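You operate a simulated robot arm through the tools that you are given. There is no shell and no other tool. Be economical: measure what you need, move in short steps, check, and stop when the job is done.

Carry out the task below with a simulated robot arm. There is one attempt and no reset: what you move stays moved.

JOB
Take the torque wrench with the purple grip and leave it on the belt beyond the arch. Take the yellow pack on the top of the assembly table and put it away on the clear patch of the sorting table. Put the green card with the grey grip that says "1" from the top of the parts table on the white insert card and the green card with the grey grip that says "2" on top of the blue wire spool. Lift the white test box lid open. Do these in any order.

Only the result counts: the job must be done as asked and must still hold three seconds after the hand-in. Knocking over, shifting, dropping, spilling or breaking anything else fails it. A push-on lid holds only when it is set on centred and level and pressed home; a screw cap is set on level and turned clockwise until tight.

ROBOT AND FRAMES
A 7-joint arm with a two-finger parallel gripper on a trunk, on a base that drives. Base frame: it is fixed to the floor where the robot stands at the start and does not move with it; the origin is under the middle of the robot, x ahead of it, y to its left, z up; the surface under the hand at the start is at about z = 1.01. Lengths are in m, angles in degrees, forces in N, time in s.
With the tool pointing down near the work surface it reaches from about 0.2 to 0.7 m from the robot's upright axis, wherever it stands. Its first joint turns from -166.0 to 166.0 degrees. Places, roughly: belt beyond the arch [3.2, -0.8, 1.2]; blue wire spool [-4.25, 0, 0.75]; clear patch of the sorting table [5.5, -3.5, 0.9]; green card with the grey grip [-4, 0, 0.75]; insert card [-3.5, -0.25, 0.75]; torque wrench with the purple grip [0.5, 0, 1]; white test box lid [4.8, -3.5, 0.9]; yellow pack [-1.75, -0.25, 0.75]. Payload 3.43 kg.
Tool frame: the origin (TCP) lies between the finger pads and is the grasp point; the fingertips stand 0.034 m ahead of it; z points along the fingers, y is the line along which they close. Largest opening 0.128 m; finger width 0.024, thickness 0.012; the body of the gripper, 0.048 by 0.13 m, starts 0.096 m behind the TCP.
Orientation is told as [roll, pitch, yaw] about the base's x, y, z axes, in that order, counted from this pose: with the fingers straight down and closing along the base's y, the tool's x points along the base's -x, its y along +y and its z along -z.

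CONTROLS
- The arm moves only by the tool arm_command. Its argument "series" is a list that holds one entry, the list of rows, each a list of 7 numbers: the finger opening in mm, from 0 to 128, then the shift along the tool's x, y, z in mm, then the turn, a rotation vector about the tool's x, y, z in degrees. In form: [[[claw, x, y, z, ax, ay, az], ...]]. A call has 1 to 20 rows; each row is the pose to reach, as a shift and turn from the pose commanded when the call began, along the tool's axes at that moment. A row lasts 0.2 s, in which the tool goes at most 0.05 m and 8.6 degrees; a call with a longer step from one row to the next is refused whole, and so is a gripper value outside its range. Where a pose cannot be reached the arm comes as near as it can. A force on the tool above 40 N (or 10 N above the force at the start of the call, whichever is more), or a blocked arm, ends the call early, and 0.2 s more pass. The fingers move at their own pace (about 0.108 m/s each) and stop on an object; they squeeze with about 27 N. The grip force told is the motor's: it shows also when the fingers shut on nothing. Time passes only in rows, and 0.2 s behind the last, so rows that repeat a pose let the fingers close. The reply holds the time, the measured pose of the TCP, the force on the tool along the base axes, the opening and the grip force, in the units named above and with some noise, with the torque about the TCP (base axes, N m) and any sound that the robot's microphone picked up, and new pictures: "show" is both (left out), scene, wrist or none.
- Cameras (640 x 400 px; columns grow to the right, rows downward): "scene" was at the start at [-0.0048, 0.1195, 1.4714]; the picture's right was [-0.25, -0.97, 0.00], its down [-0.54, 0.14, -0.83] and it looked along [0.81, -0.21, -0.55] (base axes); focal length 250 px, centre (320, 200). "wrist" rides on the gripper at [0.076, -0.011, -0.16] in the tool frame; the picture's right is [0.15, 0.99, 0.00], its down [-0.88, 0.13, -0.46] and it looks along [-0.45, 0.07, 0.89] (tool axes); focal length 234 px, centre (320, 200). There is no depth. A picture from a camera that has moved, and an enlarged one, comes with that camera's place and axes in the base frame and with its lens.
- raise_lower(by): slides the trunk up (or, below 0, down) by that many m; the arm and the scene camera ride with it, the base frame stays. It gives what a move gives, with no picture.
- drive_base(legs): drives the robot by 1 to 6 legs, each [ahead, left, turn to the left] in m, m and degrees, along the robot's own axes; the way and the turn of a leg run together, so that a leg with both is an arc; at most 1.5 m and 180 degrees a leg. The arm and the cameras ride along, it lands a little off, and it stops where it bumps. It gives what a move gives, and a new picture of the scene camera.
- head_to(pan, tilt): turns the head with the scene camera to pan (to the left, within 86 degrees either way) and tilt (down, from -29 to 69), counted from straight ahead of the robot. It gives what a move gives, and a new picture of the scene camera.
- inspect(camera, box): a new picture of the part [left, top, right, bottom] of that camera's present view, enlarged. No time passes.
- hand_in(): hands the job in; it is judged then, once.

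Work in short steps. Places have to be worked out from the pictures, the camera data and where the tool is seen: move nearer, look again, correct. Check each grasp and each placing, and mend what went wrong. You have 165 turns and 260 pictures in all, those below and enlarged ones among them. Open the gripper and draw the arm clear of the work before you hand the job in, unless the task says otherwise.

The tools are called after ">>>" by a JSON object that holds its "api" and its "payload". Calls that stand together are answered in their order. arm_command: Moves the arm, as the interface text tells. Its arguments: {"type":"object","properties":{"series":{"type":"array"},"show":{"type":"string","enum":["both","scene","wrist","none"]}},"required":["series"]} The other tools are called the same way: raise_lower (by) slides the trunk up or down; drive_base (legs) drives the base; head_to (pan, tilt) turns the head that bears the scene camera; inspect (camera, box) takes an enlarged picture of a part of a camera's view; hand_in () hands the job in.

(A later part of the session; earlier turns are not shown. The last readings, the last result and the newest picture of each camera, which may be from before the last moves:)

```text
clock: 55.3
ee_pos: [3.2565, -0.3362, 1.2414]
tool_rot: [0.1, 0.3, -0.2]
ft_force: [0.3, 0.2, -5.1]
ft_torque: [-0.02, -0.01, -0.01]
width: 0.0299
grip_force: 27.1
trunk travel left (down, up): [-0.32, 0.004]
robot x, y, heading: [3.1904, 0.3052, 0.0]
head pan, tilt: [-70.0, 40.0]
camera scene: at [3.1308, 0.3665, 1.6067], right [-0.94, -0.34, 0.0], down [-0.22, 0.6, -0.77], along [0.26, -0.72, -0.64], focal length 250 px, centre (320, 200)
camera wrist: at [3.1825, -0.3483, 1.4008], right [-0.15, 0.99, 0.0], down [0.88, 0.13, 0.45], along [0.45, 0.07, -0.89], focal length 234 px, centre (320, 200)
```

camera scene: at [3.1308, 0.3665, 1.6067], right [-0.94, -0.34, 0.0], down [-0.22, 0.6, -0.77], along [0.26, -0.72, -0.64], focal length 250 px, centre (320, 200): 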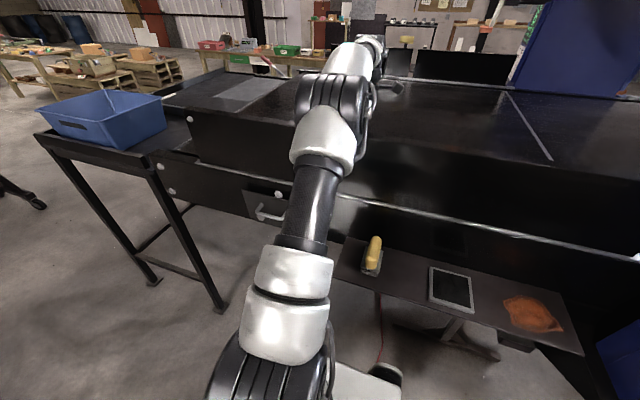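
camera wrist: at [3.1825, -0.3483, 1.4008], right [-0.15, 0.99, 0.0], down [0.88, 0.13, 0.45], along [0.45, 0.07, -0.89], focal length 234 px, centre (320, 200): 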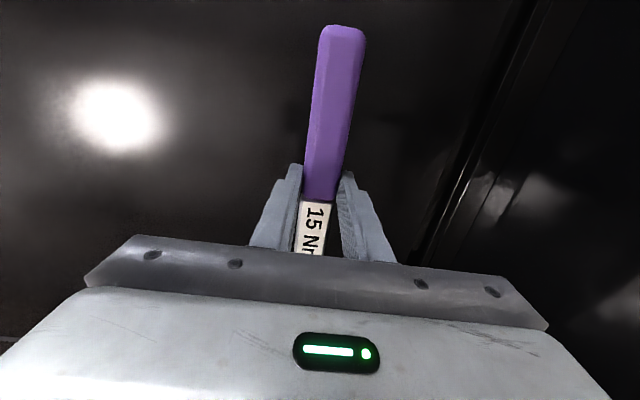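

No contact yet; I carry on in small steps.

>>> {"api": "arm_command", "payload": {"series": [[[0, 0, 0, 4, 0, 0, 0], [0, 0, 0, 8, 0, 0, 0], [0, 0, 0, 12, 0, 0, 0], [0, 0, 0, 16, 0, 0, 0], [0, 0, 0, 20, 0, 0, 0], [0, 0, 0, 24, 0, 0, 0], [0, 0, 0, 28, 0, 0, 0], [0, 0, 0, 32, 0, 0, 0]]]}}

```text
clock: 57.1
ee_pos: [3.2558, -0.3377, 1.209]
tool_rot: [0.1, 0.3, 0.0]
ft_force: [0.5, 0.6, -4.4]
ft_torque: [0.02, -0.02, -0.03]
width: 0.0297
grip_force: 27.1
trunk travel left (down, up): [-0.32, 0.004]
robot x, y, heading: [3.194, 0.3062, -0.1]
head pan, tilt: [-70.0, 40.0]
camera scene: at [3.1308, 0.3665, 1.6067], right [-0.94, -0.34, 0.0], down [-0.22, 0.6, -0.77], along [0.26, -0.72, -0.64], focal length 250 px, centre (320, 200)
camera wrist: at [3.1821, -0.3494, 1.3688], right [-0.15, 0.99, 0.0], down [0.88, 0.13, 0.45], along [0.45, 0.07, -0.89], focal length 234 px, centre (320, 200)
```

scene: 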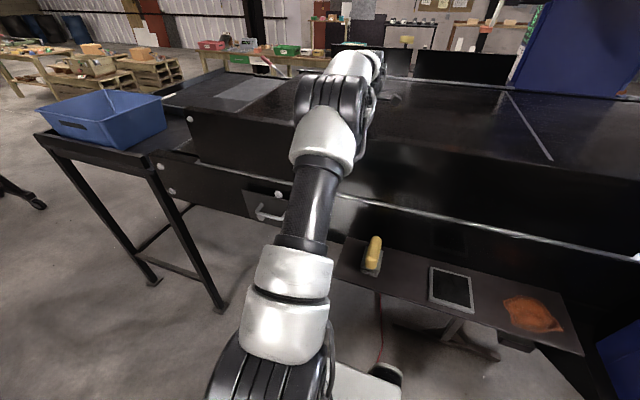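
wrist: 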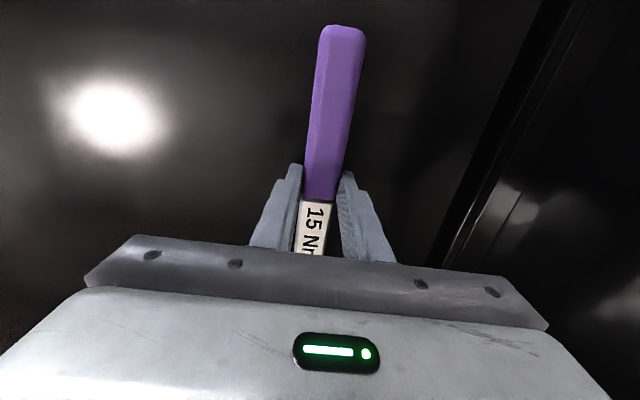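

By triangulating the belt corner I get the belt surface at about z≈1.155. I continue down carefully to contact.

>>> {"api": "arm_command", "payload": {"series": [[[0, 0, 0, 4, 0, 0, 0], [0, 0, 0, 8, 0, 0, 0], [0, 0, 0, 11, 0, 0, 0], [0, 0, 0, 14, 0, 0, 0], [0, 0, 0, 17, 0, 0, 0], [0, 0, 0, 19, 0, 0, 0], [0, 0, 0, 21, 0, 0, 0], [0, 0, 0, 23, 0, 0, 0]]], "show": "wrist"}}

```text
clock: 58.1
ee_pos: [3.2558, -0.3371, 1.2049]
tool_rot: [-0.6, 0.3, 0.0]
ft_force: [-1.2, 6.6, 10.4]
ft_torque: [0.59, -0.02, 0.05]
width: 0.0299
grip_force: 27.4
trunk travel left (down, up): [-0.32, 0.004]
robot x, y, heading: [3.194, 0.3031, 0.1]
head pan, tilt: [-70.0, 40.0]
stopped in row 4: the force on the tool passed its limit at 44 N (the readings are from after the stop); the commanded pose is now the measured one
camera wrist: at [3.1819, -0.3464, 1.3639], right [-0.15, 0.99, -0.01], down [0.88, 0.14, 0.45], along [0.45, 0.05, -0.89], focal length 234 px, centre (320, 200)
```

wrist: 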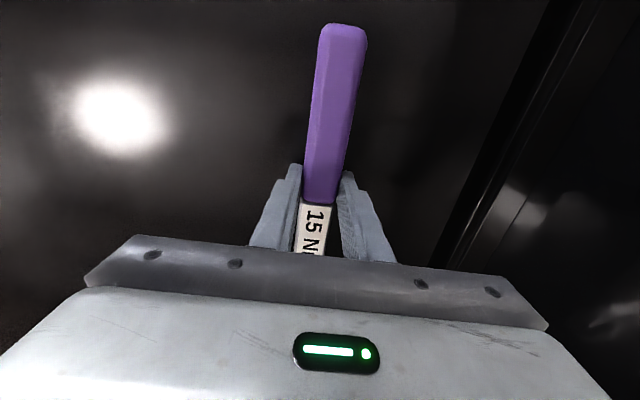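

Contact at TCP z≈1.205, which fits the belt at ≈1.165. I release gently and look.

>>> {"api": "arm_command", "payload": {"series": [[[20, 0, 0, -1, 0, 0, 0], [36, 0, 0, -1, 0, 0, 0], [50, 0, 0, -1, 0, 0, 0], [60, 0, 0, -1, 0, 0, 0], [60, 0, 0, -20, 0, 0, 0], [60, 0, 0, -40, 0, 0, 0]]], "show": "wrist"}}

```text
clock: 59.5
ee_pos: [3.2567, -0.3372, 1.2415]
tool_rot: [-0.5, 0.2, 0.1]
ft_force: [0.5, -0.4, -0.1]
ft_torque: [-0.02, 0.01, -0.01]
width: 0.06
grip_force: 0.0
trunk travel left (down, up): [-0.32, 0.004]
robot x, y, heading: [3.1895, 0.301, -0.2]
head pan, tilt: [-70.0, 40.0]
camera wrist: at [3.1834, -0.3479, 1.4011], right [-0.15, 0.99, -0.01], down [0.88, 0.13, 0.45], along [0.45, 0.06, -0.89], focal length 234 px, centre (320, 200)
```

wrist: 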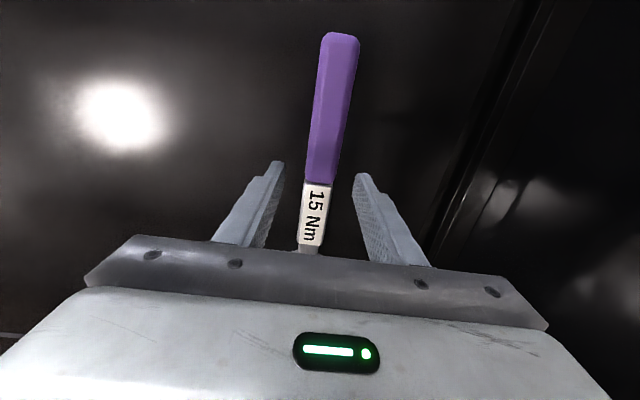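

The wrench rests on the belt. I draw the arm up and back over the wall.

>>> {"api": "arm_command", "payload": {"series": [[[60, 0, 0, -40, 0, 0, 0], [60, 0, 15, -80, 0, 0, 0], [60, 0, 30, -120, 0, 0, 0], [60, 0, 60, -155, 0, 0, 0], [60, 0, 80, -190, 0, 0, 0], [60, 0, 100, -220, 0, 0, 0], [60, -30, 140, -220, 0, 0, 0], [60, -60, 175, -220, 0, 0, 0], [60, -90, 210, -220, 0, 0, 0], [60, -120, 245, -220, 0, 0, 0], [60, -150, 280, -220, 0, 0, 0], [60, -180, 315, -220, 0, 0, 0], [60, -210, 350, -220, 0, 0, 0], [60, -240, 385, -220, 0, 0, 0], [60, -270, 420, -220, 0, 0, 0], [60, -300, 455, -220, 0, 0, 0], [60, -330, 490, -220, 0, 0, 0], [60, -360, 525, -220, 0, 0, 0]]], "show": "scene"}}

```text
clock: 63.3
ee_pos: [3.6195, 0.1886, 1.4551]
tool_rot: [-0.7, 0.4, -0.1]
ft_force: [0.3, -0.2, 0.2]
ft_torque: [0.01, 0.03, 0.0]
width: 0.06
grip_force: 0.0
trunk travel left (down, up): [-0.32, 0.004]
robot x, y, heading: [3.1914, 0.31, -0.3]
head pan, tilt: [-70.0, 40.0]
camera scene: at [3.1313, 0.3671, 1.6067], right [-0.94, -0.34, 0.0], down [-0.22, 0.6, -0.77], along [0.26, -0.72, -0.64], focal length 250 px, centre (320, 200)
```

scene: 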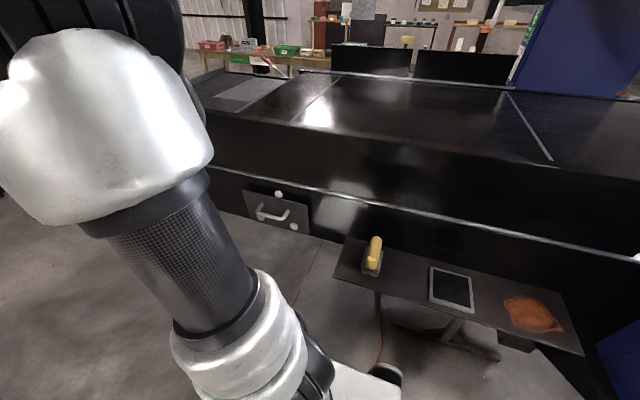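

Clear. The cards and pack lie behind the start, so I drive back along the same aisle first.

>>> {"api": "drive_base", "payload": {"legs": [[0, 0.2, 0.3], [-1.5, 0, 0], [-1.5, 0, 0]]}}

>>> {"api": "head_to", "payload": {"pan": 86, "tilt": 20}}

```text
clock: 79.9
ee_pos: [0.6242, 0.3709, 1.4547]
tool_rot: [-0.6, 0.4, 1.5]
ft_force: [-1.1, -1.2, 0.0]
ft_torque: [-0.01, 0.03, 0.0]
width: 0.0598
grip_force: 0.1
trunk travel left (down, up): [-0.32, 0.004]
robot x, y, heading: [0.1962, 0.4739, 1.4]
head pan, tilt: [-70.0, 40.0]
camera scene: at [0.1321, 0.537, 1.6067], right [-0.93, -0.37, 0.0], down [-0.23, 0.6, -0.77], along [0.28, -0.71, -0.64], focal length 250 px, centre (320, 200)
```

scene: 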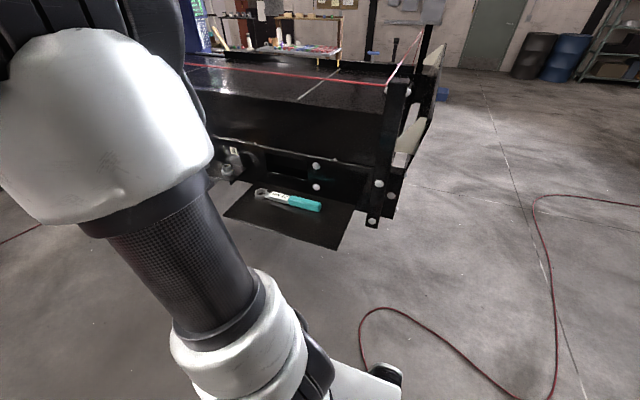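

```text
clock: 82.3
ee_pos: [0.623, 0.3711, 1.455]
tool_rot: [-0.7, 0.4, 1.6]
ft_force: [-0.2, 0.9, 1.4]
ft_torque: [0.01, 0.0, 0.01]
width: 0.0602
grip_force: 0.1
trunk travel left (down, up): [-0.32, 0.004]
robot x, y, heading: [0.1963, 0.4785, 1.3]
head pan, tilt: [85.9, 20.0]
camera scene: at [0.1054, 0.7092, 1.6381], right [1.0, -0.05, 0.0], down [-0.02, -0.34, -0.94], along [0.04, 0.94, -0.34], focal length 250 px, centre (320, 200)
```

scene: 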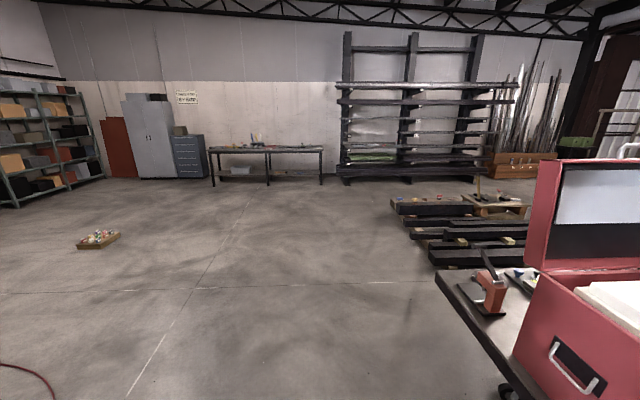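

I back up 0.4 m and turn left to see what is behind.

>>> {"api": "drive_base", "payload": {"legs": [[-0.4, 0, 0], [0, 0, 120]]}}

>>> {"api": "head_to", "payload": {"pan": 60, "tilt": 25}}

```text
clock: 89.9
ee_pos: [-0.3241, 0.893, 1.4551]
tool_rot: [-0.6, 0.3, 120.8]
ft_force: [0.6, -0.6, 0.2]
ft_torque: [0.02, 0.01, 0.02]
width: 0.06
grip_force: 0.1
trunk travel left (down, up): [-0.32, 0.004]
robot x, y, heading: [-0.205, 0.4694, 120.7]
head pan, tilt: [85.9, 20.0]
camera scene: at [-0.3653, 0.2801, 1.6381], right [-0.45, 0.89, 0.0], down [0.31, 0.15, -0.94], along [-0.84, -0.42, -0.34], focal length 250 px, centre (320, 200)
```

scene: 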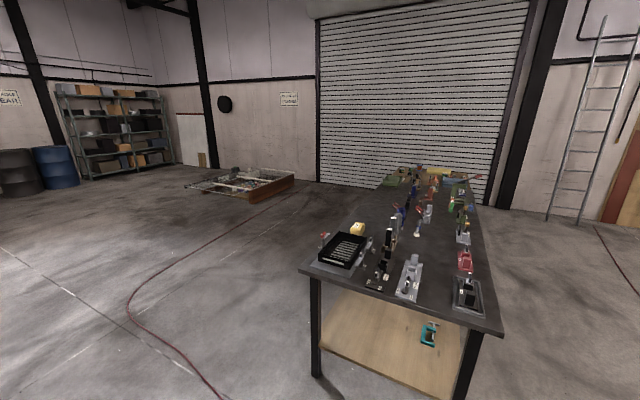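

```text
clock: 90.8
ee_pos: [-0.3252, 0.8941, 1.4549]
tool_rot: [-0.6, 0.3, 120.8]
ft_force: [-0.5, -0.9, 0.3]
ft_torque: [0.0, -0.01, 0.02]
width: 0.0599
grip_force: 0.1
trunk travel left (down, up): [-0.32, 0.004]
robot x, y, heading: [-0.2076, 0.4729, 120.7]
head pan, tilt: [60.0, 25.0]
camera scene: at [-0.3742, 0.3206, 1.63], right [-0.01, 1.0, 0.0], down [0.42, 0.01, -0.91], along [-0.91, -0.01, -0.42], focal length 250 px, centre (320, 200)
```

scene: 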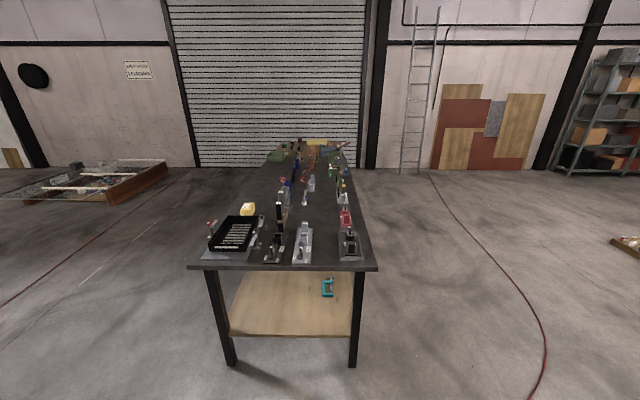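

The long table spans y from −0.38 to 0.6 starting at x≈−1.43. I go round to its south side at y≈−0.95, facing −x.

>>> {"api": "drive_base", "payload": {"legs": [[0, 0, 59.3], [0.4, 0, 0], [0, 1.42, 0], [0.8, 0, 0]]}}

>>> {"api": "head_to", "payload": {"pan": -30, "tilt": 30}}

```text
clock: 113.2
ee_pos: [-1.8361, -0.8169, 1.454]
tool_rot: [-0.7, 0.3, 179.7]
ft_force: [-0.5, 0.2, -0.1]
ft_torque: [0.05, -0.03, -0.02]
width: 0.0601
grip_force: 0.0
trunk travel left (down, up): [-0.32, 0.004]
robot x, y, heading: [-1.4094, -0.9332, 179.7]
head pan, tilt: [60.0, 25.0]
camera scene: at [-1.3681, -1.1514, 1.63], right [-0.86, 0.5, 0.0], down [0.21, 0.37, -0.91], along [-0.46, -0.78, -0.42], focal length 250 px, centre (320, 200)
```

scene: 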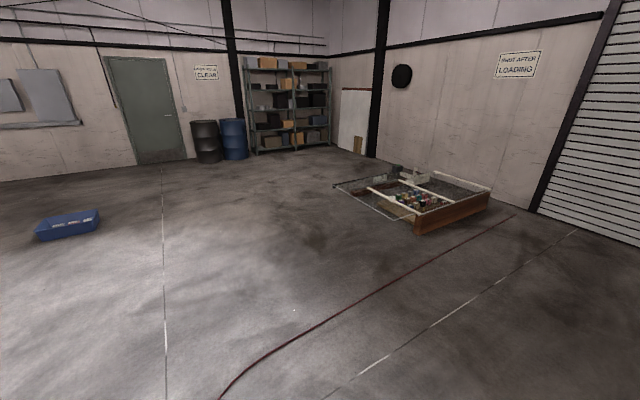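

```text
clock: 114.8
ee_pos: [-1.8353, -0.8166, 1.455]
tool_rot: [-0.6, 0.1, 179.8]
ft_force: [0.3, 0.6, 0.2]
ft_torque: [0.01, 0.0, 0.03]
width: 0.0601
grip_force: 0.1
trunk travel left (down, up): [-0.32, 0.004]
robot x, y, heading: [-1.4114, -0.9342, 179.8]
head pan, tilt: [-30.0, 30.0]
camera scene: at [-1.3997, -1.0263, 1.6221], right [0.5, 0.86, 0.0], down [0.43, -0.25, -0.87], along [-0.75, 0.44, -0.5], focal length 250 px, centre (320, 200)
```

scene: 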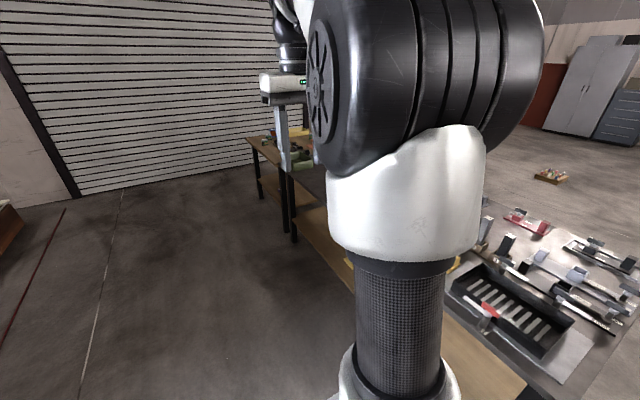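

I drive on along the table's south side toward the parts table.

>>> {"api": "drive_base", "payload": {"legs": [[1.5, 0, 0.2]]}}

>>> {"api": "head_to", "payload": {"pan": -75, "tilt": 35}}

```text
clock: 122.2
ee_pos: [-3.3332, -0.8231, 1.4543]
tool_rot: [-0.6, 0.4, -179.6]
ft_force: [0.3, 0.2, -0.5]
ft_torque: [-0.02, -0.01, 0.0]
width: 0.0601
grip_force: 0.0
trunk travel left (down, up): [-0.32, 0.004]
robot x, y, heading: [-2.9021, -0.9352, -179.4]
head pan, tilt: [-30.0, 30.0]
camera scene: at [-2.8953, -1.0289, 1.622], right [0.49, 0.87, 0.0], down [0.43, -0.25, -0.87], along [-0.75, 0.43, -0.5], focal length 250 px, centre (320, 200)
```

scene: 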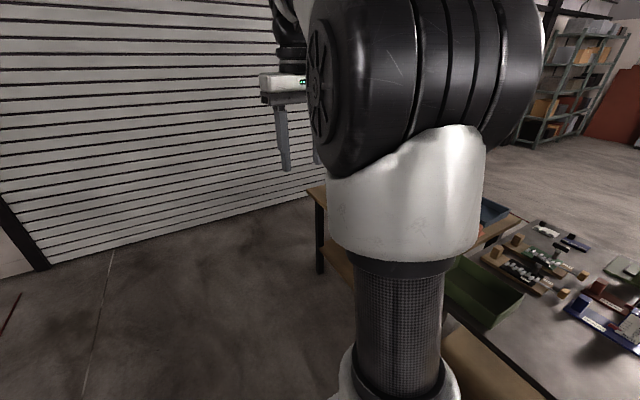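

```text
clock: 123.4
ee_pos: [-3.3327, -0.8233, 1.4554]
tool_rot: [-0.6, 0.3, -179.5]
ft_force: [-0.5, 0.2, 0.0]
ft_torque: [-0.04, 0.01, -0.04]
width: 0.0598
grip_force: 0.0
trunk travel left (down, up): [-0.32, 0.004]
robot x, y, heading: [-2.9087, -0.9371, -179.5]
head pan, tilt: [-75.0, 35.0]
camera scene: at [-2.84, -0.9887, 1.6143], right [0.96, 0.27, 0.0], down [0.15, -0.55, -0.82], along [-0.22, 0.79, -0.57], focal length 250 px, centre (320, 200)
```

scene: 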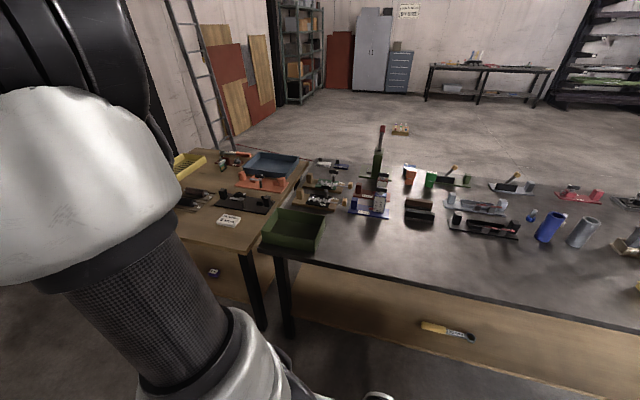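

The parts table is the wooden one to the left. I drive 0.8 m further along and look.

>>> {"api": "drive_base", "payload": {"legs": [[0.8, 0, -0.5]]}}

>>> {"api": "head_to", "payload": {"pan": -86, "tilt": 45}}

```text
clock: 127.6
ee_pos: [-4.128, -0.8194, 1.4552]
tool_rot: [-0.6, 0.3, 179.5]
ft_force: [0.4, -1.0, 0.3]
ft_torque: [-0.04, -0.01, 0.03]
width: 0.06
grip_force: 0.0
trunk travel left (down, up): [-0.32, 0.004]
robot x, y, heading: [-3.7057, -0.9357, 179.6]
head pan, tilt: [-75.0, 35.0]
camera scene: at [-3.6381, -0.9897, 1.6143], right [0.97, 0.25, 0.0], down [0.14, -0.56, -0.82], along [-0.21, 0.79, -0.57], focal length 250 px, centre (320, 200)
```

scene: 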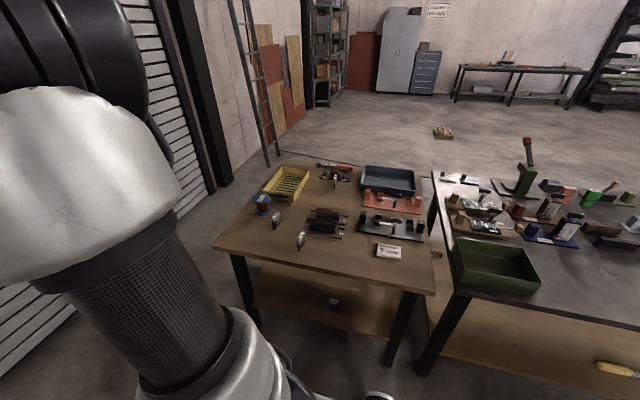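

```text
clock: 128.4
ee_pos: [-4.1288, -0.8187, 1.4552]
tool_rot: [-0.6, 0.3, 179.6]
ft_force: [-0.1, 0.6, 0.1]
ft_torque: [-0.02, -0.01, -0.01]
width: 0.06
grip_force: 0.0
trunk travel left (down, up): [-0.32, 0.004]
robot x, y, heading: [-3.7038, -0.937, 179.6]
head pan, tilt: [-85.9, 45.0]
camera scene: at [-3.6209, -0.9938, 1.5995], right [1.0, 0.06, 0.0], down [0.05, -0.71, -0.71], along [-0.05, 0.71, -0.71], focal length 250 px, centre (320, 200)
```

scene: 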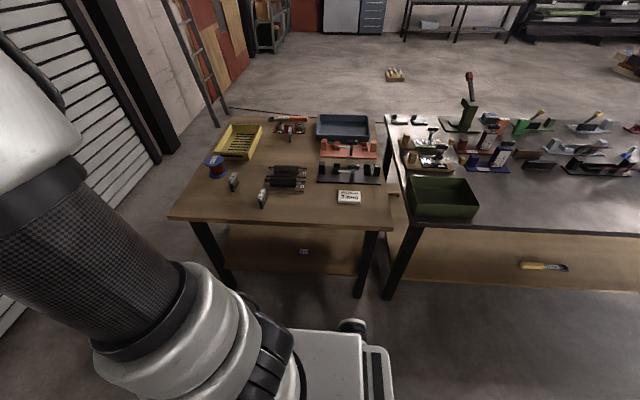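

Two small cards stand near the spool. I enlarge that part of the table.

>>> {"api": "inspect", "payload": {"camera": "scene", "box": [160, 100, 400, 250]}}

>>> {"api": "inspect", "payload": {"camera": "scene", "box": [200, 145, 280, 215]}}

```text
2.67 times, centred on (280, 175) of scene
camera zoom: at [-3.6209, -0.9938, 1.5995], right [1.0, 0.06, 0.0], down [0.05, -0.71, -0.71], along [-0.05, 0.71, -0.71], focal length 667 px, centre (427, 267)
```

zoom: 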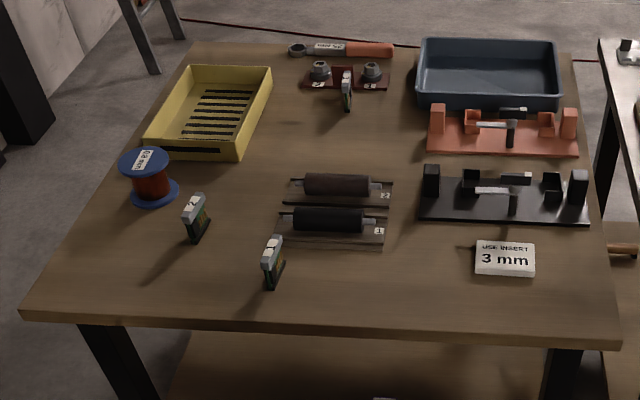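

```text
5.71 times, centred on (240, 180) of scene
camera zoom: at [-3.6209, -0.9938, 1.5995], right [1.0, 0.06, 0.0], down [0.05, -0.71, -0.71], along [-0.05, 0.71, -0.71], focal length 1430 px, centre (777, 314)
```

zoom: 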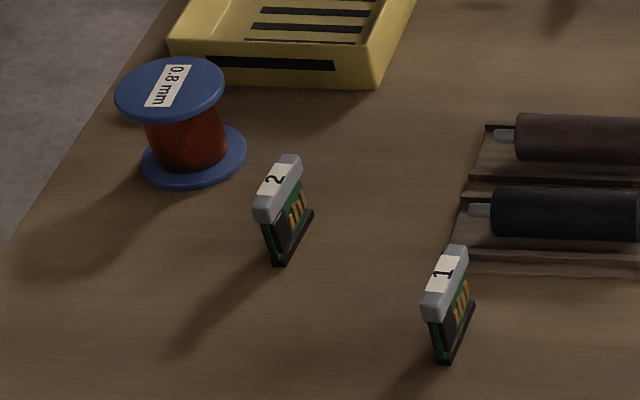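

There is a third card by the bolts; I check its label.

>>> {"api": "inspect", "payload": {"camera": "scene", "box": [265, 115, 313, 145]}}

>>> {"api": "inspect", "payload": {"camera": "scene", "box": [300, 170, 380, 220]}}

```text
13.33 times, centred on (289, 130) of scene
camera zoom: at [-3.6209, -0.9938, 1.5995], right [1.0, 0.06, 0.0], down [0.05, -0.71, -0.71], along [-0.05, 0.71, -0.71], focal length 3336 px, centre (733, 1133)
```

zoom: 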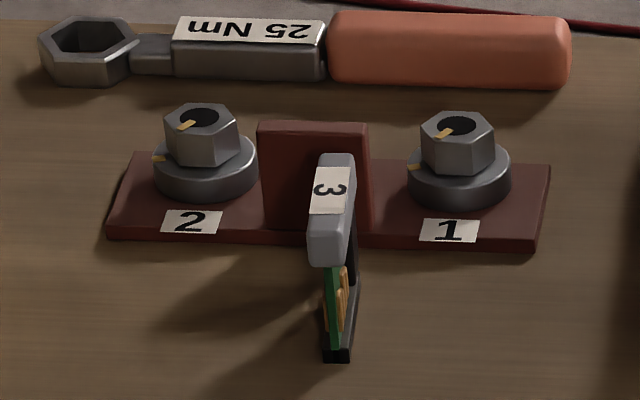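

```text
8.00 times, centred on (340, 195) of scene
camera zoom: at [-3.6209, -0.9938, 1.5995], right [1.0, 0.06, 0.0], down [0.05, -0.71, -0.71], along [-0.05, 0.71, -0.71], focal length 2002 px, centre (160, 240)
```

zoom: 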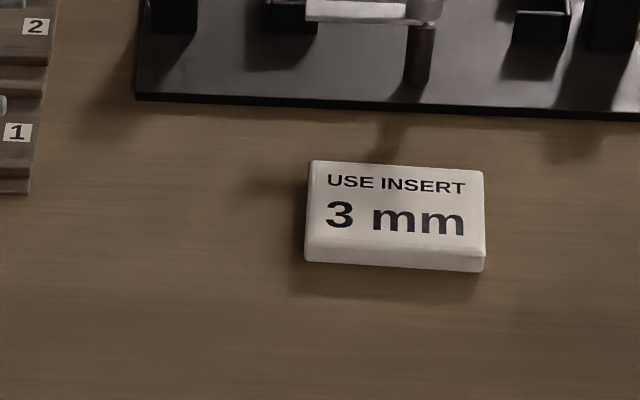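

Only cards 1 and 2 count; 3 stays. I look down at my own base to judge how close I can get to the table.

>>> {"api": "head_to", "payload": {"pan": -86, "tilt": 69}}

```text
clock: 129.2
ee_pos: [-4.1289, -0.8179, 1.4554]
tool_rot: [-0.6, 0.3, 179.7]
ft_force: [-0.4, 0.2, -0.9]
ft_torque: [0.0, 0.0, 0.02]
width: 0.0601
grip_force: 0.1
trunk travel left (down, up): [-0.32, 0.004]
robot x, y, heading: [-3.7056, -0.9344, 179.5]
head pan, tilt: [-85.9, 68.8]
camera scene: at [-3.6192, -1.0191, 1.5706], right [1.0, 0.06, 0.0], down [0.06, -0.93, -0.36], along [-0.02, 0.36, -0.93], focal length 250 px, centre (320, 200)
```

scene: 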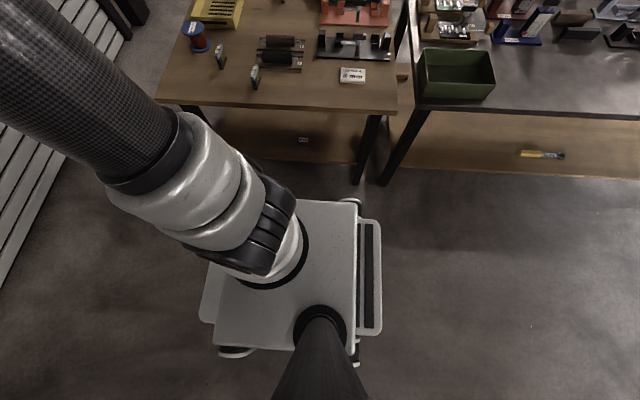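

I lower the trunk to working height and look down again; the change of view also tells me how high and wide the base is.

>>> {"api": "raise_lower", "payload": {"by": -0.3}}

>>> {"api": "inspect", "payload": {"camera": "scene", "box": [0, 0, 640, 400]}}

```text
clock: 132.2
ee_pos: [-4.1277, -0.8174, 1.1557]
tool_rot: [-0.6, 0.3, 179.6]
ft_force: [0.1, 0.0, 0.1]
ft_torque: [0.02, 0.01, -0.02]
width: 0.0601
grip_force: 0.0
trunk travel left (down, up): [-0.02, 0.304]
robot x, y, heading: [-3.7026, -0.9372, 179.7]
head pan, tilt: [-85.9, 68.8]
```

```text
1.00 times, centred on (320, 200) of scene (not enlarged: the box is as wide or as high as the picture)
camera zoom: at [-3.6192, -1.0191, 1.2706], right [1.0, 0.06, 0.0], down [0.06, -0.93, -0.36], along [-0.02, 0.36, -0.93], focal length 250 px, centre (320, 200)
```

zoom: 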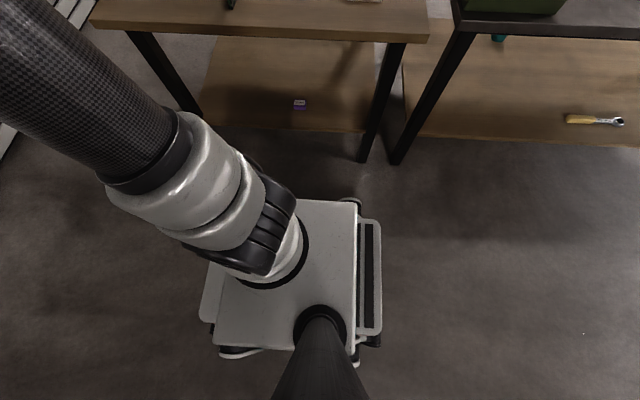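

The base half-width is about 0.29 m and the table front/legs are at y≈−0.28. I move to about [−3.9, −0.62].

>>> {"api": "drive_base", "payload": {"legs": [[0.2, -0.25, 0.4]]}}

>>> {"api": "inspect", "payload": {"camera": "scene", "box": [160, 0, 480, 200]}}

```text
clock: 135.3
ee_pos: [-4.3239, -0.5593, 1.1554]
tool_rot: [-0.6, 0.4, 179.7]
ft_force: [0.5, 0.3, 0.5]
ft_torque: [0.0, 0.01, 0.0]
width: 0.0601
grip_force: 0.2
trunk travel left (down, up): [-0.02, 0.304]
robot x, y, heading: [-3.9021, -0.6806, 179.9]
head pan, tilt: [-85.9, 68.8]
camera scene: at [-3.8156, -0.7618, 1.2706], right [1.0, 0.07, 0.0], down [0.06, -0.93, -0.36], along [-0.02, 0.36, -0.93], focal length 250 px, centre (320, 200)
```

scene: 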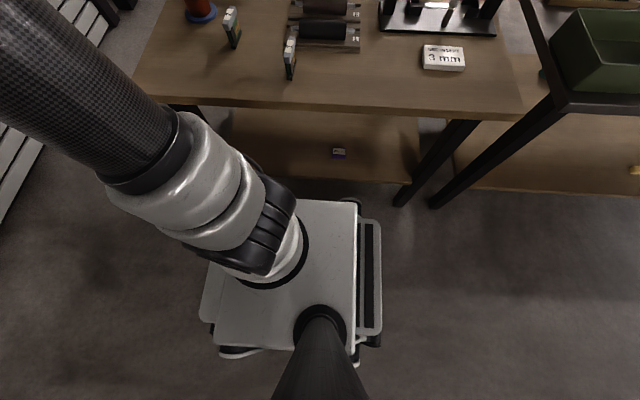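

```text
2.00 times, centred on (320, 100) of scene
camera zoom: at [-3.8156, -0.7618, 1.2706], right [1.0, 0.07, 0.0], down [0.06, -0.93, -0.36], along [-0.02, 0.36, -0.93], focal length 500 px, centre (320, 400)
```

zoom: 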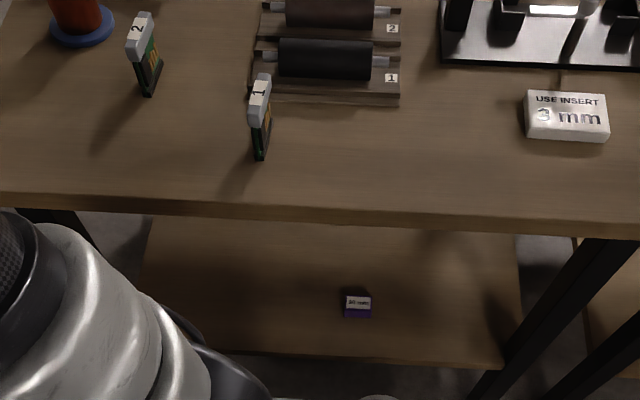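

Card 1 stands near [−3.93, −0.18] and is thin along x. I swing the hand over it, turning the tool 90° so the fingers close along x, with the wrist camera on the robot side.

>>> {"api": "arm_command", "payload": {"series": [[[60, 33, -30, 0, 0, 0, 8], [60, 66, -60, 0, 0, 0, 16], [60, 99, -90, 0, 0, 0, 24], [60, 132, -120, 0, 0, 0, 32], [60, 165, -150, 0, 0, 0, 40], [60, 198, -180, 0, 0, 0, 48], [60, 231, -210, 0, 0, 0, 56], [60, 264, -240, 0, 0, 0, 64], [60, 297, -270, 0, 0, 0, 72], [60, 330, -300, 0, 0, 0, 80], [60, 363, -330, 0, 0, 0, 86], [60, 390, -360, 0, 0, 0, 90], [60, 390, -360, 0, 0, 0, 90]]]}}

>>> {"api": "head_to", "payload": {"pan": -86, "tilt": 40}}

```text
clock: 138.1
ee_pos: [-3.9348, -0.2016, 1.1627]
tool_rot: [-0.1, -0.6, 89.7]
ft_force: [-0.4, -0.6, 0.1]
ft_torque: [-0.02, -0.01, 0.04]
width: 0.0602
grip_force: 0.0
trunk travel left (down, up): [-0.02, 0.304]
robot x, y, heading: [-3.903, -0.6766, 179.4]
head pan, tilt: [-85.9, 68.8]
camera scene: at [-3.8156, -0.7617, 1.2706], right [1.0, 0.07, 0.0], down [0.06, -0.93, -0.36], along [-0.02, 0.36, -0.93], focal length 250 px, centre (320, 200)
camera wrist: at [-3.9232, -0.2808, 1.3201], right [-0.99, -0.14, -0.01], down [-0.13, 0.88, 0.46], along [-0.06, 0.46, -0.89], focal length 234 px, centre (320, 200)
```

scene: 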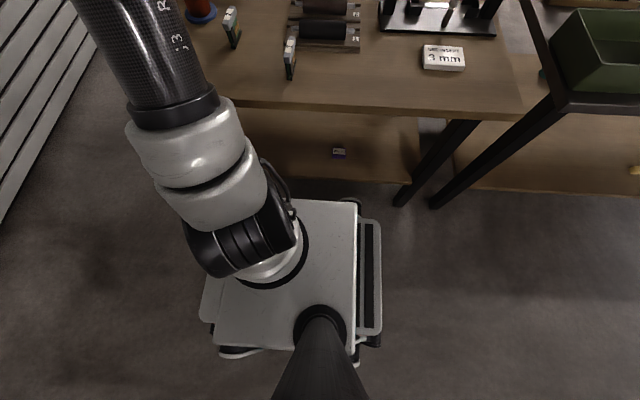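
wrist: 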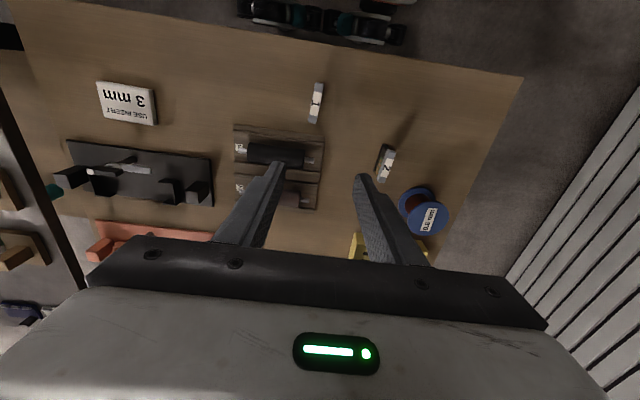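

```text
clock: 139.1
ee_pos: [-3.9341, -0.2021, 1.162]
tool_rot: [-0.3, -0.6, 89.7]
ft_force: [0.4, 0.3, 0.4]
ft_torque: [-0.02, 0.02, -0.01]
width: 0.0598
grip_force: 0.0
trunk travel left (down, up): [-0.02, 0.304]
robot x, y, heading: [-3.9003, -0.6808, 179.7]
head pan, tilt: [-85.9, 40.0]
camera scene: at [-3.8176, -0.7328, 1.3066], right [1.0, 0.07, 0.0], down [0.04, -0.64, -0.77], along [-0.05, 0.76, -0.64], focal length 250 px, centre (320, 200)
```

scene: 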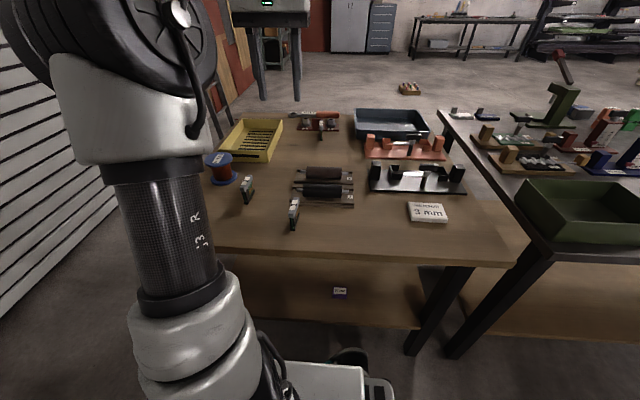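

>>> {"api": "inspect", "payload": {"camera": "wrist", "box": [270, 60, 430, 200]}}

>>> {"api": "inspect", "payload": {"camera": "scene", "box": [190, 140, 350, 240]}}

```text
2.86 times, centred on (350, 130) of wrist
camera zoom: at [-3.9235, -0.2811, 1.3202], right [-0.99, -0.14, -0.01], down [-0.13, 0.88, 0.47], along [-0.06, 0.46, -0.89], focal length 669 px, centre (234, 400)
```

zoom: 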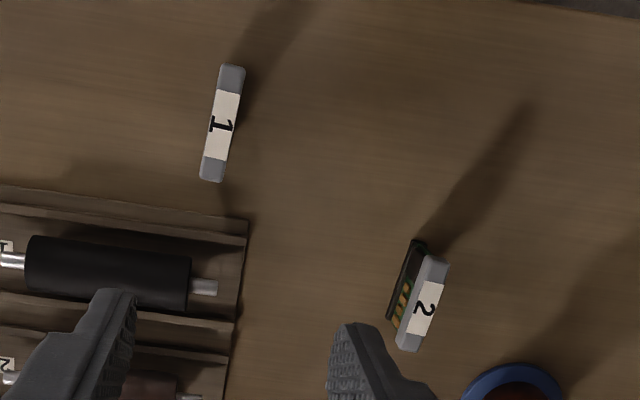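

```text
4.00 times, centred on (270, 190) of scene
camera zoom: at [-3.8176, -0.7328, 1.3066], right [1.0, 0.07, 0.0], down [0.04, -0.64, -0.77], along [-0.05, 0.76, -0.64], focal length 1001 px, centre (520, 240)
```

zoom: 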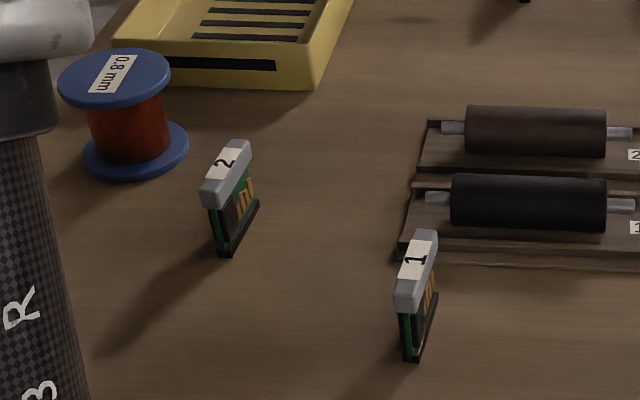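

Triangulation puts the table at z≈0.795, card 1's top centre at [−3.918, −0.238, 0.87] and the insert card's top at [−3.54, −0.18, 0.813]. I lower over card 1, staying above it.

>>> {"api": "arm_command", "payload": {"series": [[[60, 18, -8, 40, 0, 0, 1], [60, 36, -16, 80, 0, 0, 3], [60, 36, -16, 120, 0, 0, 3], [60, 36, -16, 160, 0, 0, 3], [60, 36, -16, 200, 0, 0, 3], [60, 36, -16, 222, 0, 0, 3], [60, 36, -16, 222, 0, 0, 3]]]}}

```text
clock: 140.7
ee_pos: [-3.9172, -0.236, 0.9383]
tool_rot: [-0.3, -0.6, 86.7]
ft_force: [0.5, 0.8, -0.5]
ft_torque: [0.01, -0.03, -0.01]
width: 0.0604
grip_force: 0.1
trunk travel left (down, up): [-0.02, 0.304]
robot x, y, heading: [-3.8979, -0.6801, 179.6]
head pan, tilt: [-85.9, 40.0]
camera scene: at [-3.8176, -0.7327, 1.3067], right [1.0, 0.07, 0.0], down [0.04, -0.64, -0.77], along [-0.05, 0.76, -0.64], focal length 250 px, centre (320, 200)
camera wrist: at [-3.9101, -0.3156, 1.0967], right [-1.0, -0.09, -0.01], down [-0.08, 0.88, 0.47], along [-0.04, 0.46, -0.89], focal length 234 px, centre (320, 200)
```

scene: 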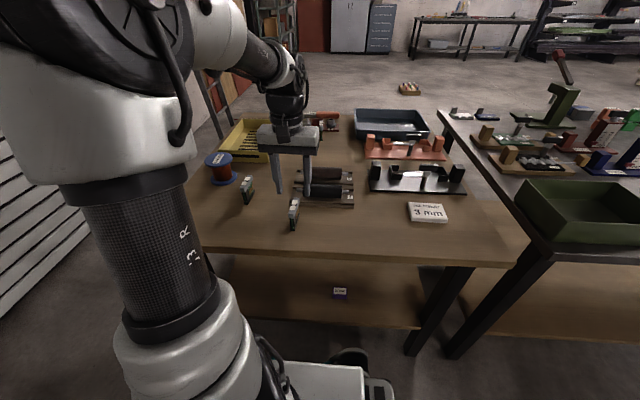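
wrist: 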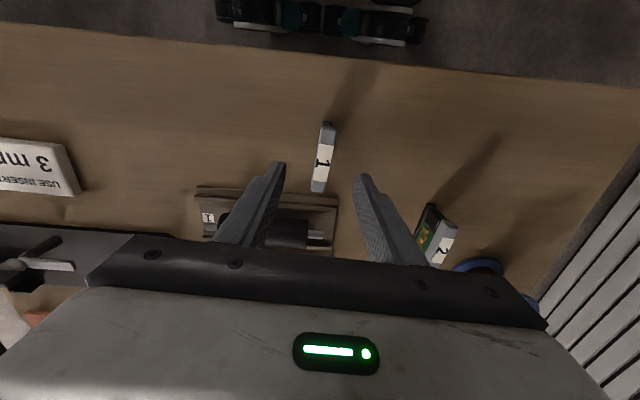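

Aligned within a few mm. I descend to grip height and close.

>>> {"api": "arm_command", "payload": {"series": [[[60, 9, 2, 20, 0, 0, 0], [60, 9, 2, 45, 0, 0, 0], [60, 9, 2, 65, 0, 0, 0], [60, 9, 2, 82, 0, 0, 0], [45, 9, 2, 82, 0, 0, 0], [25, 9, 2, 82, 0, 0, 0], [10, 9, 2, 82, 0, 0, 0], [0, 9, 2, 82, 0, 0, 0], [0, 9, 2, 82, 0, 0, 0], [0, 9, 2, 82, 0, 0, 0]]]}}

```text
clock: 142.8
ee_pos: [-3.9176, -0.2458, 0.8559]
tool_rot: [-0.2, -0.6, 86.7]
ft_force: [-0.2, -0.8, -0.2]
ft_torque: [-0.03, 0.0, 0.03]
width: 0.0155
grip_force: 27.1
trunk travel left (down, up): [-0.02, 0.304]
robot x, y, heading: [-3.902, -0.6784, 180.0]
head pan, tilt: [-85.9, 40.0]
camera scene: at [-3.8176, -0.7327, 1.3067], right [1.0, 0.07, 0.0], down [0.04, -0.64, -0.77], along [-0.05, 0.76, -0.64], focal length 250 px, centre (320, 200)
camera wrist: at [-3.9115, -0.3239, 1.0144], right [-1.0, -0.09, -0.01], down [-0.08, 0.88, 0.47], along [-0.04, 0.46, -0.89], focal length 234 px, centre (320, 200)
```

scene: 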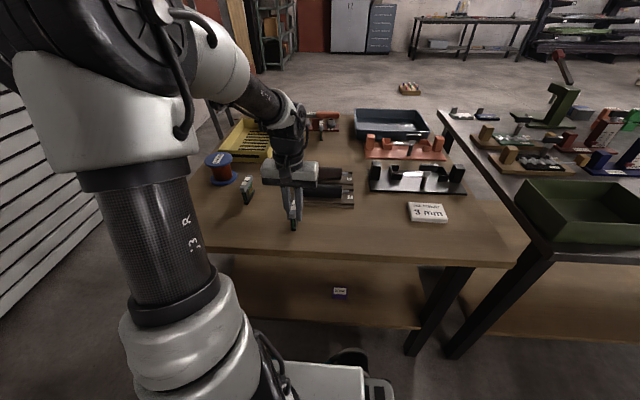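
wrist: 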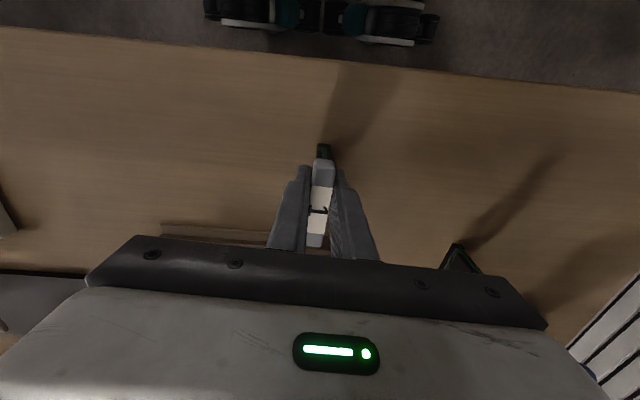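

Card 1 is gripped (15.5 mm). I lift and carry it toward the insert card, stopping short above it to look.

>>> {"api": "arm_command", "payload": {"series": [[[0, 0, 0, -20, 0, 0, 0], [0, 0, 0, -50, 0, 0, 0], [0, 0, 0, -90, 0, 0, 0], [0, 0, 0, -130, 0, 0, 0], [0, 0, -40, -150, 0, 0, 0], [0, 0, -85, -150, 0, 0, 0], [0, 0, -130, -150, 0, 0, 0], [0, 0, -175, -150, 0, 0, 0], [0, 0, -220, -150, 0, 0, 0], [0, 0, -260, -150, 0, 0, 0], [0, 0, -260, -150, 0, 0, 0]]]}}

```text
clock: 145.2
ee_pos: [-3.6577, -0.2599, 1.0064]
tool_rot: [-0.1, -0.7, 86.8]
ft_force: [0.0, -0.5, -0.7]
ft_torque: [-0.04, -0.01, 0.01]
width: 0.0151
grip_force: 26.9
trunk travel left (down, up): [-0.02, 0.304]
robot x, y, heading: [-3.9006, -0.6848, 179.7]
head pan, tilt: [-85.9, 40.0]
camera scene: at [-3.8175, -0.7327, 1.3067], right [1.0, 0.07, 0.0], down [0.04, -0.64, -0.77], along [-0.05, 0.76, -0.64], focal length 250 px, centre (320, 200)
camera wrist: at [-3.6508, -0.3382, 1.1638], right [-1.0, -0.09, -0.01], down [-0.08, 0.88, 0.47], along [-0.04, 0.46, -0.89], focal length 234 px, centre (320, 200)
```

scene: 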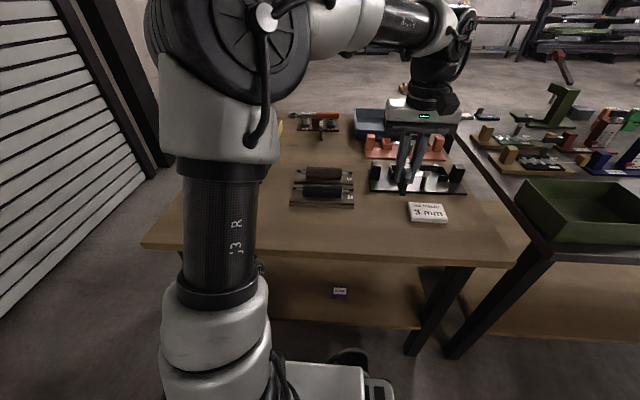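
wrist: 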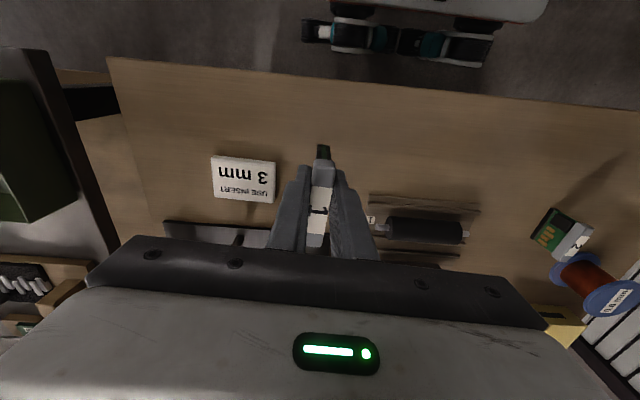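

The insert card spans x −3.59…−3.49, y −0.217…−0.147. I centre above it and turn the card 90° so its foot runs along the long side.

>>> {"api": "arm_command", "payload": {"series": [[[0, -10, -14, 0, 0, 0, 8], [0, -20, -28, 0, 0, 0, 16], [0, -30, -42, 0, 0, 0, 24], [0, -40, -56, 0, 0, 0, 32], [0, -50, -70, 0, 0, 0, 40], [0, -60, -84, 0, 0, 0, 48], [0, -70, -98, 0, 0, 0, 56], [0, -84, -112, 0, 0, 0, 64], [0, -84, -112, 0, 0, 0, 72], [0, -84, -112, 20, 0, 0, 80], [0, -84, -112, 40, 0, 0, 88], [0, -84, -112, 75, 0, 0, 90], [0, -84, -112, 90, 0, 0, 90], [0, -84, -112, 100, 0, 0, 90], [0, -84, -112, 100, 0, 0, 90]]]}}

>>> {"api": "inspect", "payload": {"camera": "scene", "box": [360, 140, 480, 240]}}

```text
clock: 148.4
ee_pos: [-3.5437, -0.1813, 0.9074]
tool_rot: [0.8, -0.2, -3.3]
ft_force: [0.0, 0.4, -1.0]
ft_torque: [0.01, -0.01, -0.02]
width: 0.0154
grip_force: 26.7
trunk travel left (down, up): [-0.02, 0.304]
robot x, y, heading: [-3.9002, -0.6794, 179.5]
head pan, tilt: [-85.9, 40.0]
camera scene: at [-3.8175, -0.7327, 1.3067], right [1.0, 0.07, 0.0], down [0.04, -0.64, -0.77], along [-0.05, 0.76, -0.64], focal length 250 px, centre (320, 200)
camera wrist: at [-3.6199, -0.1923, 1.0666], right [-0.09, 1.0, 0.01], down [0.88, 0.07, 0.46], along [0.46, 0.05, -0.89], focal length 234 px, centre (320, 200)
```

scene: 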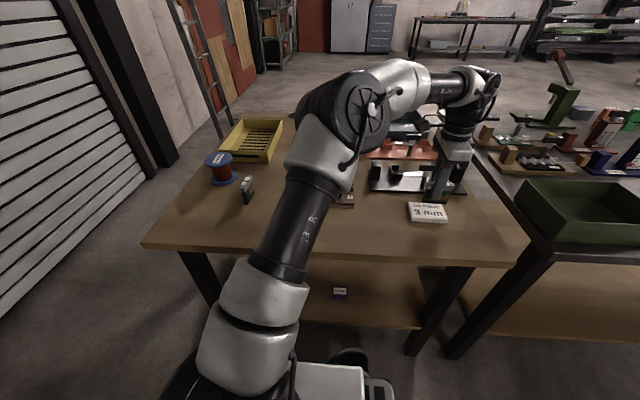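
wrist: 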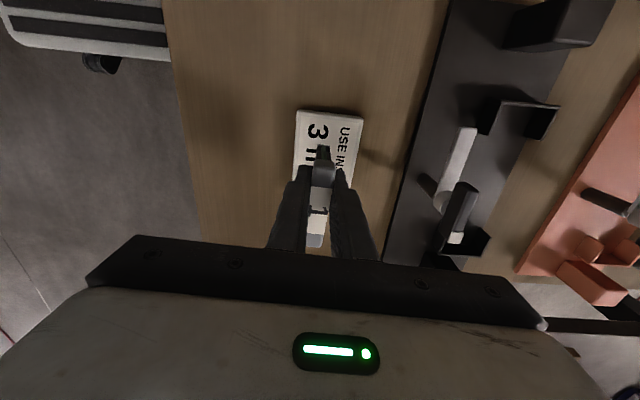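

```text
4.00 times, centred on (420, 190) of scene
camera zoom: at [-3.8175, -0.7327, 1.3067], right [1.0, 0.07, 0.0], down [0.04, -0.64, -0.77], along [-0.05, 0.76, -0.64], focal length 1001 px, centre (-80, 240)
```

zoom: 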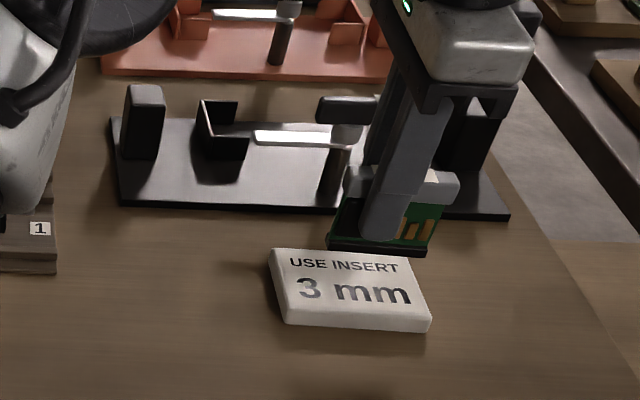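

The card sits about 9 mm too far east; I shift it, level the roll, and lower slowly to contact.

>>> {"api": "arm_command", "payload": {"series": [[[0, 9, 1, 0, 0.8, 0, 0], [0, 9, 1, 10, 0.8, 0, 0], [0, 9, 1, 18, 0.8, 0, 0], [0, 9, 1, 24, 0.8, 0, 0], [0, 9, 1, 27, 0.8, 0, 0], [0, 9, 1, 29, 0.8, 0, 0], [0, 9, 1, 31, 0.8, 0, 0]]]}}

>>> {"api": "inspect", "payload": {"camera": "scene", "box": [390, 160, 470, 230]}}

```text
clock: 150.1
ee_pos: [-3.5522, -0.1803, 0.8779]
tool_rot: [-0.1, -0.3, -3.3]
ft_force: [-0.1, 0.4, -0.5]
ft_torque: [-0.02, 0.01, 0.04]
width: 0.0154
grip_force: 27.3
trunk travel left (down, up): [-0.02, 0.304]
robot x, y, heading: [-3.9009, -0.6801, 179.7]
head pan, tilt: [-85.9, 40.0]
camera scene: at [-3.8175, -0.7327, 1.3067], right [1.0, 0.07, 0.0], down [0.04, -0.64, -0.77], along [-0.05, 0.76, -0.64], focal length 250 px, centre (320, 200)
camera wrist: at [-3.6281, -0.1876, 1.0367], right [-0.09, 1.0, 0.0], down [0.88, 0.08, 0.46], along [0.46, 0.04, -0.89], focal length 234 px, centre (320, 200)
```

scene: 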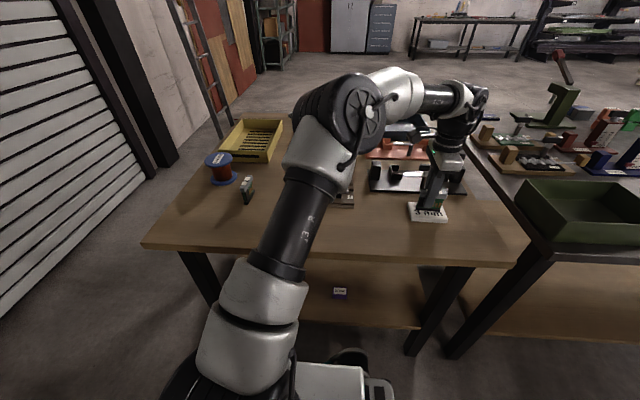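
wrist: 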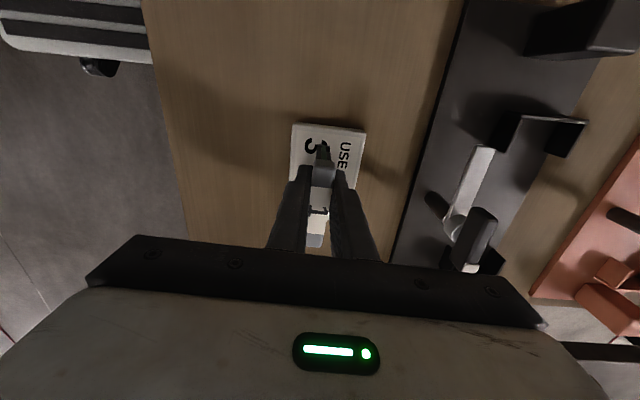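

```text
5.71 times, centred on (430, 195) of scene
camera zoom: at [-3.8175, -0.7327, 1.3067], right [1.0, 0.07, 0.0], down [0.04, -0.64, -0.77], along [-0.05, 0.76, -0.64], focal length 1430 px, centre (-309, 229)
```

zoom: 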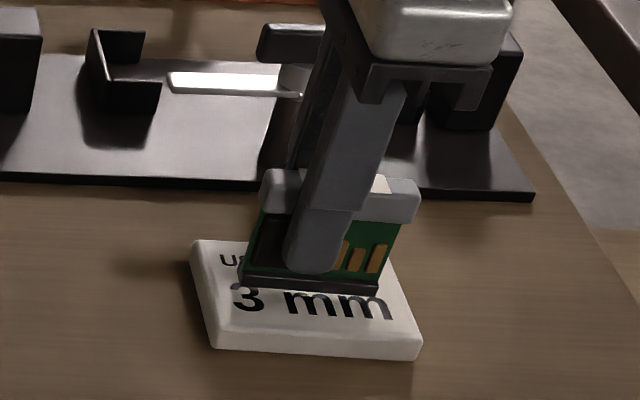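

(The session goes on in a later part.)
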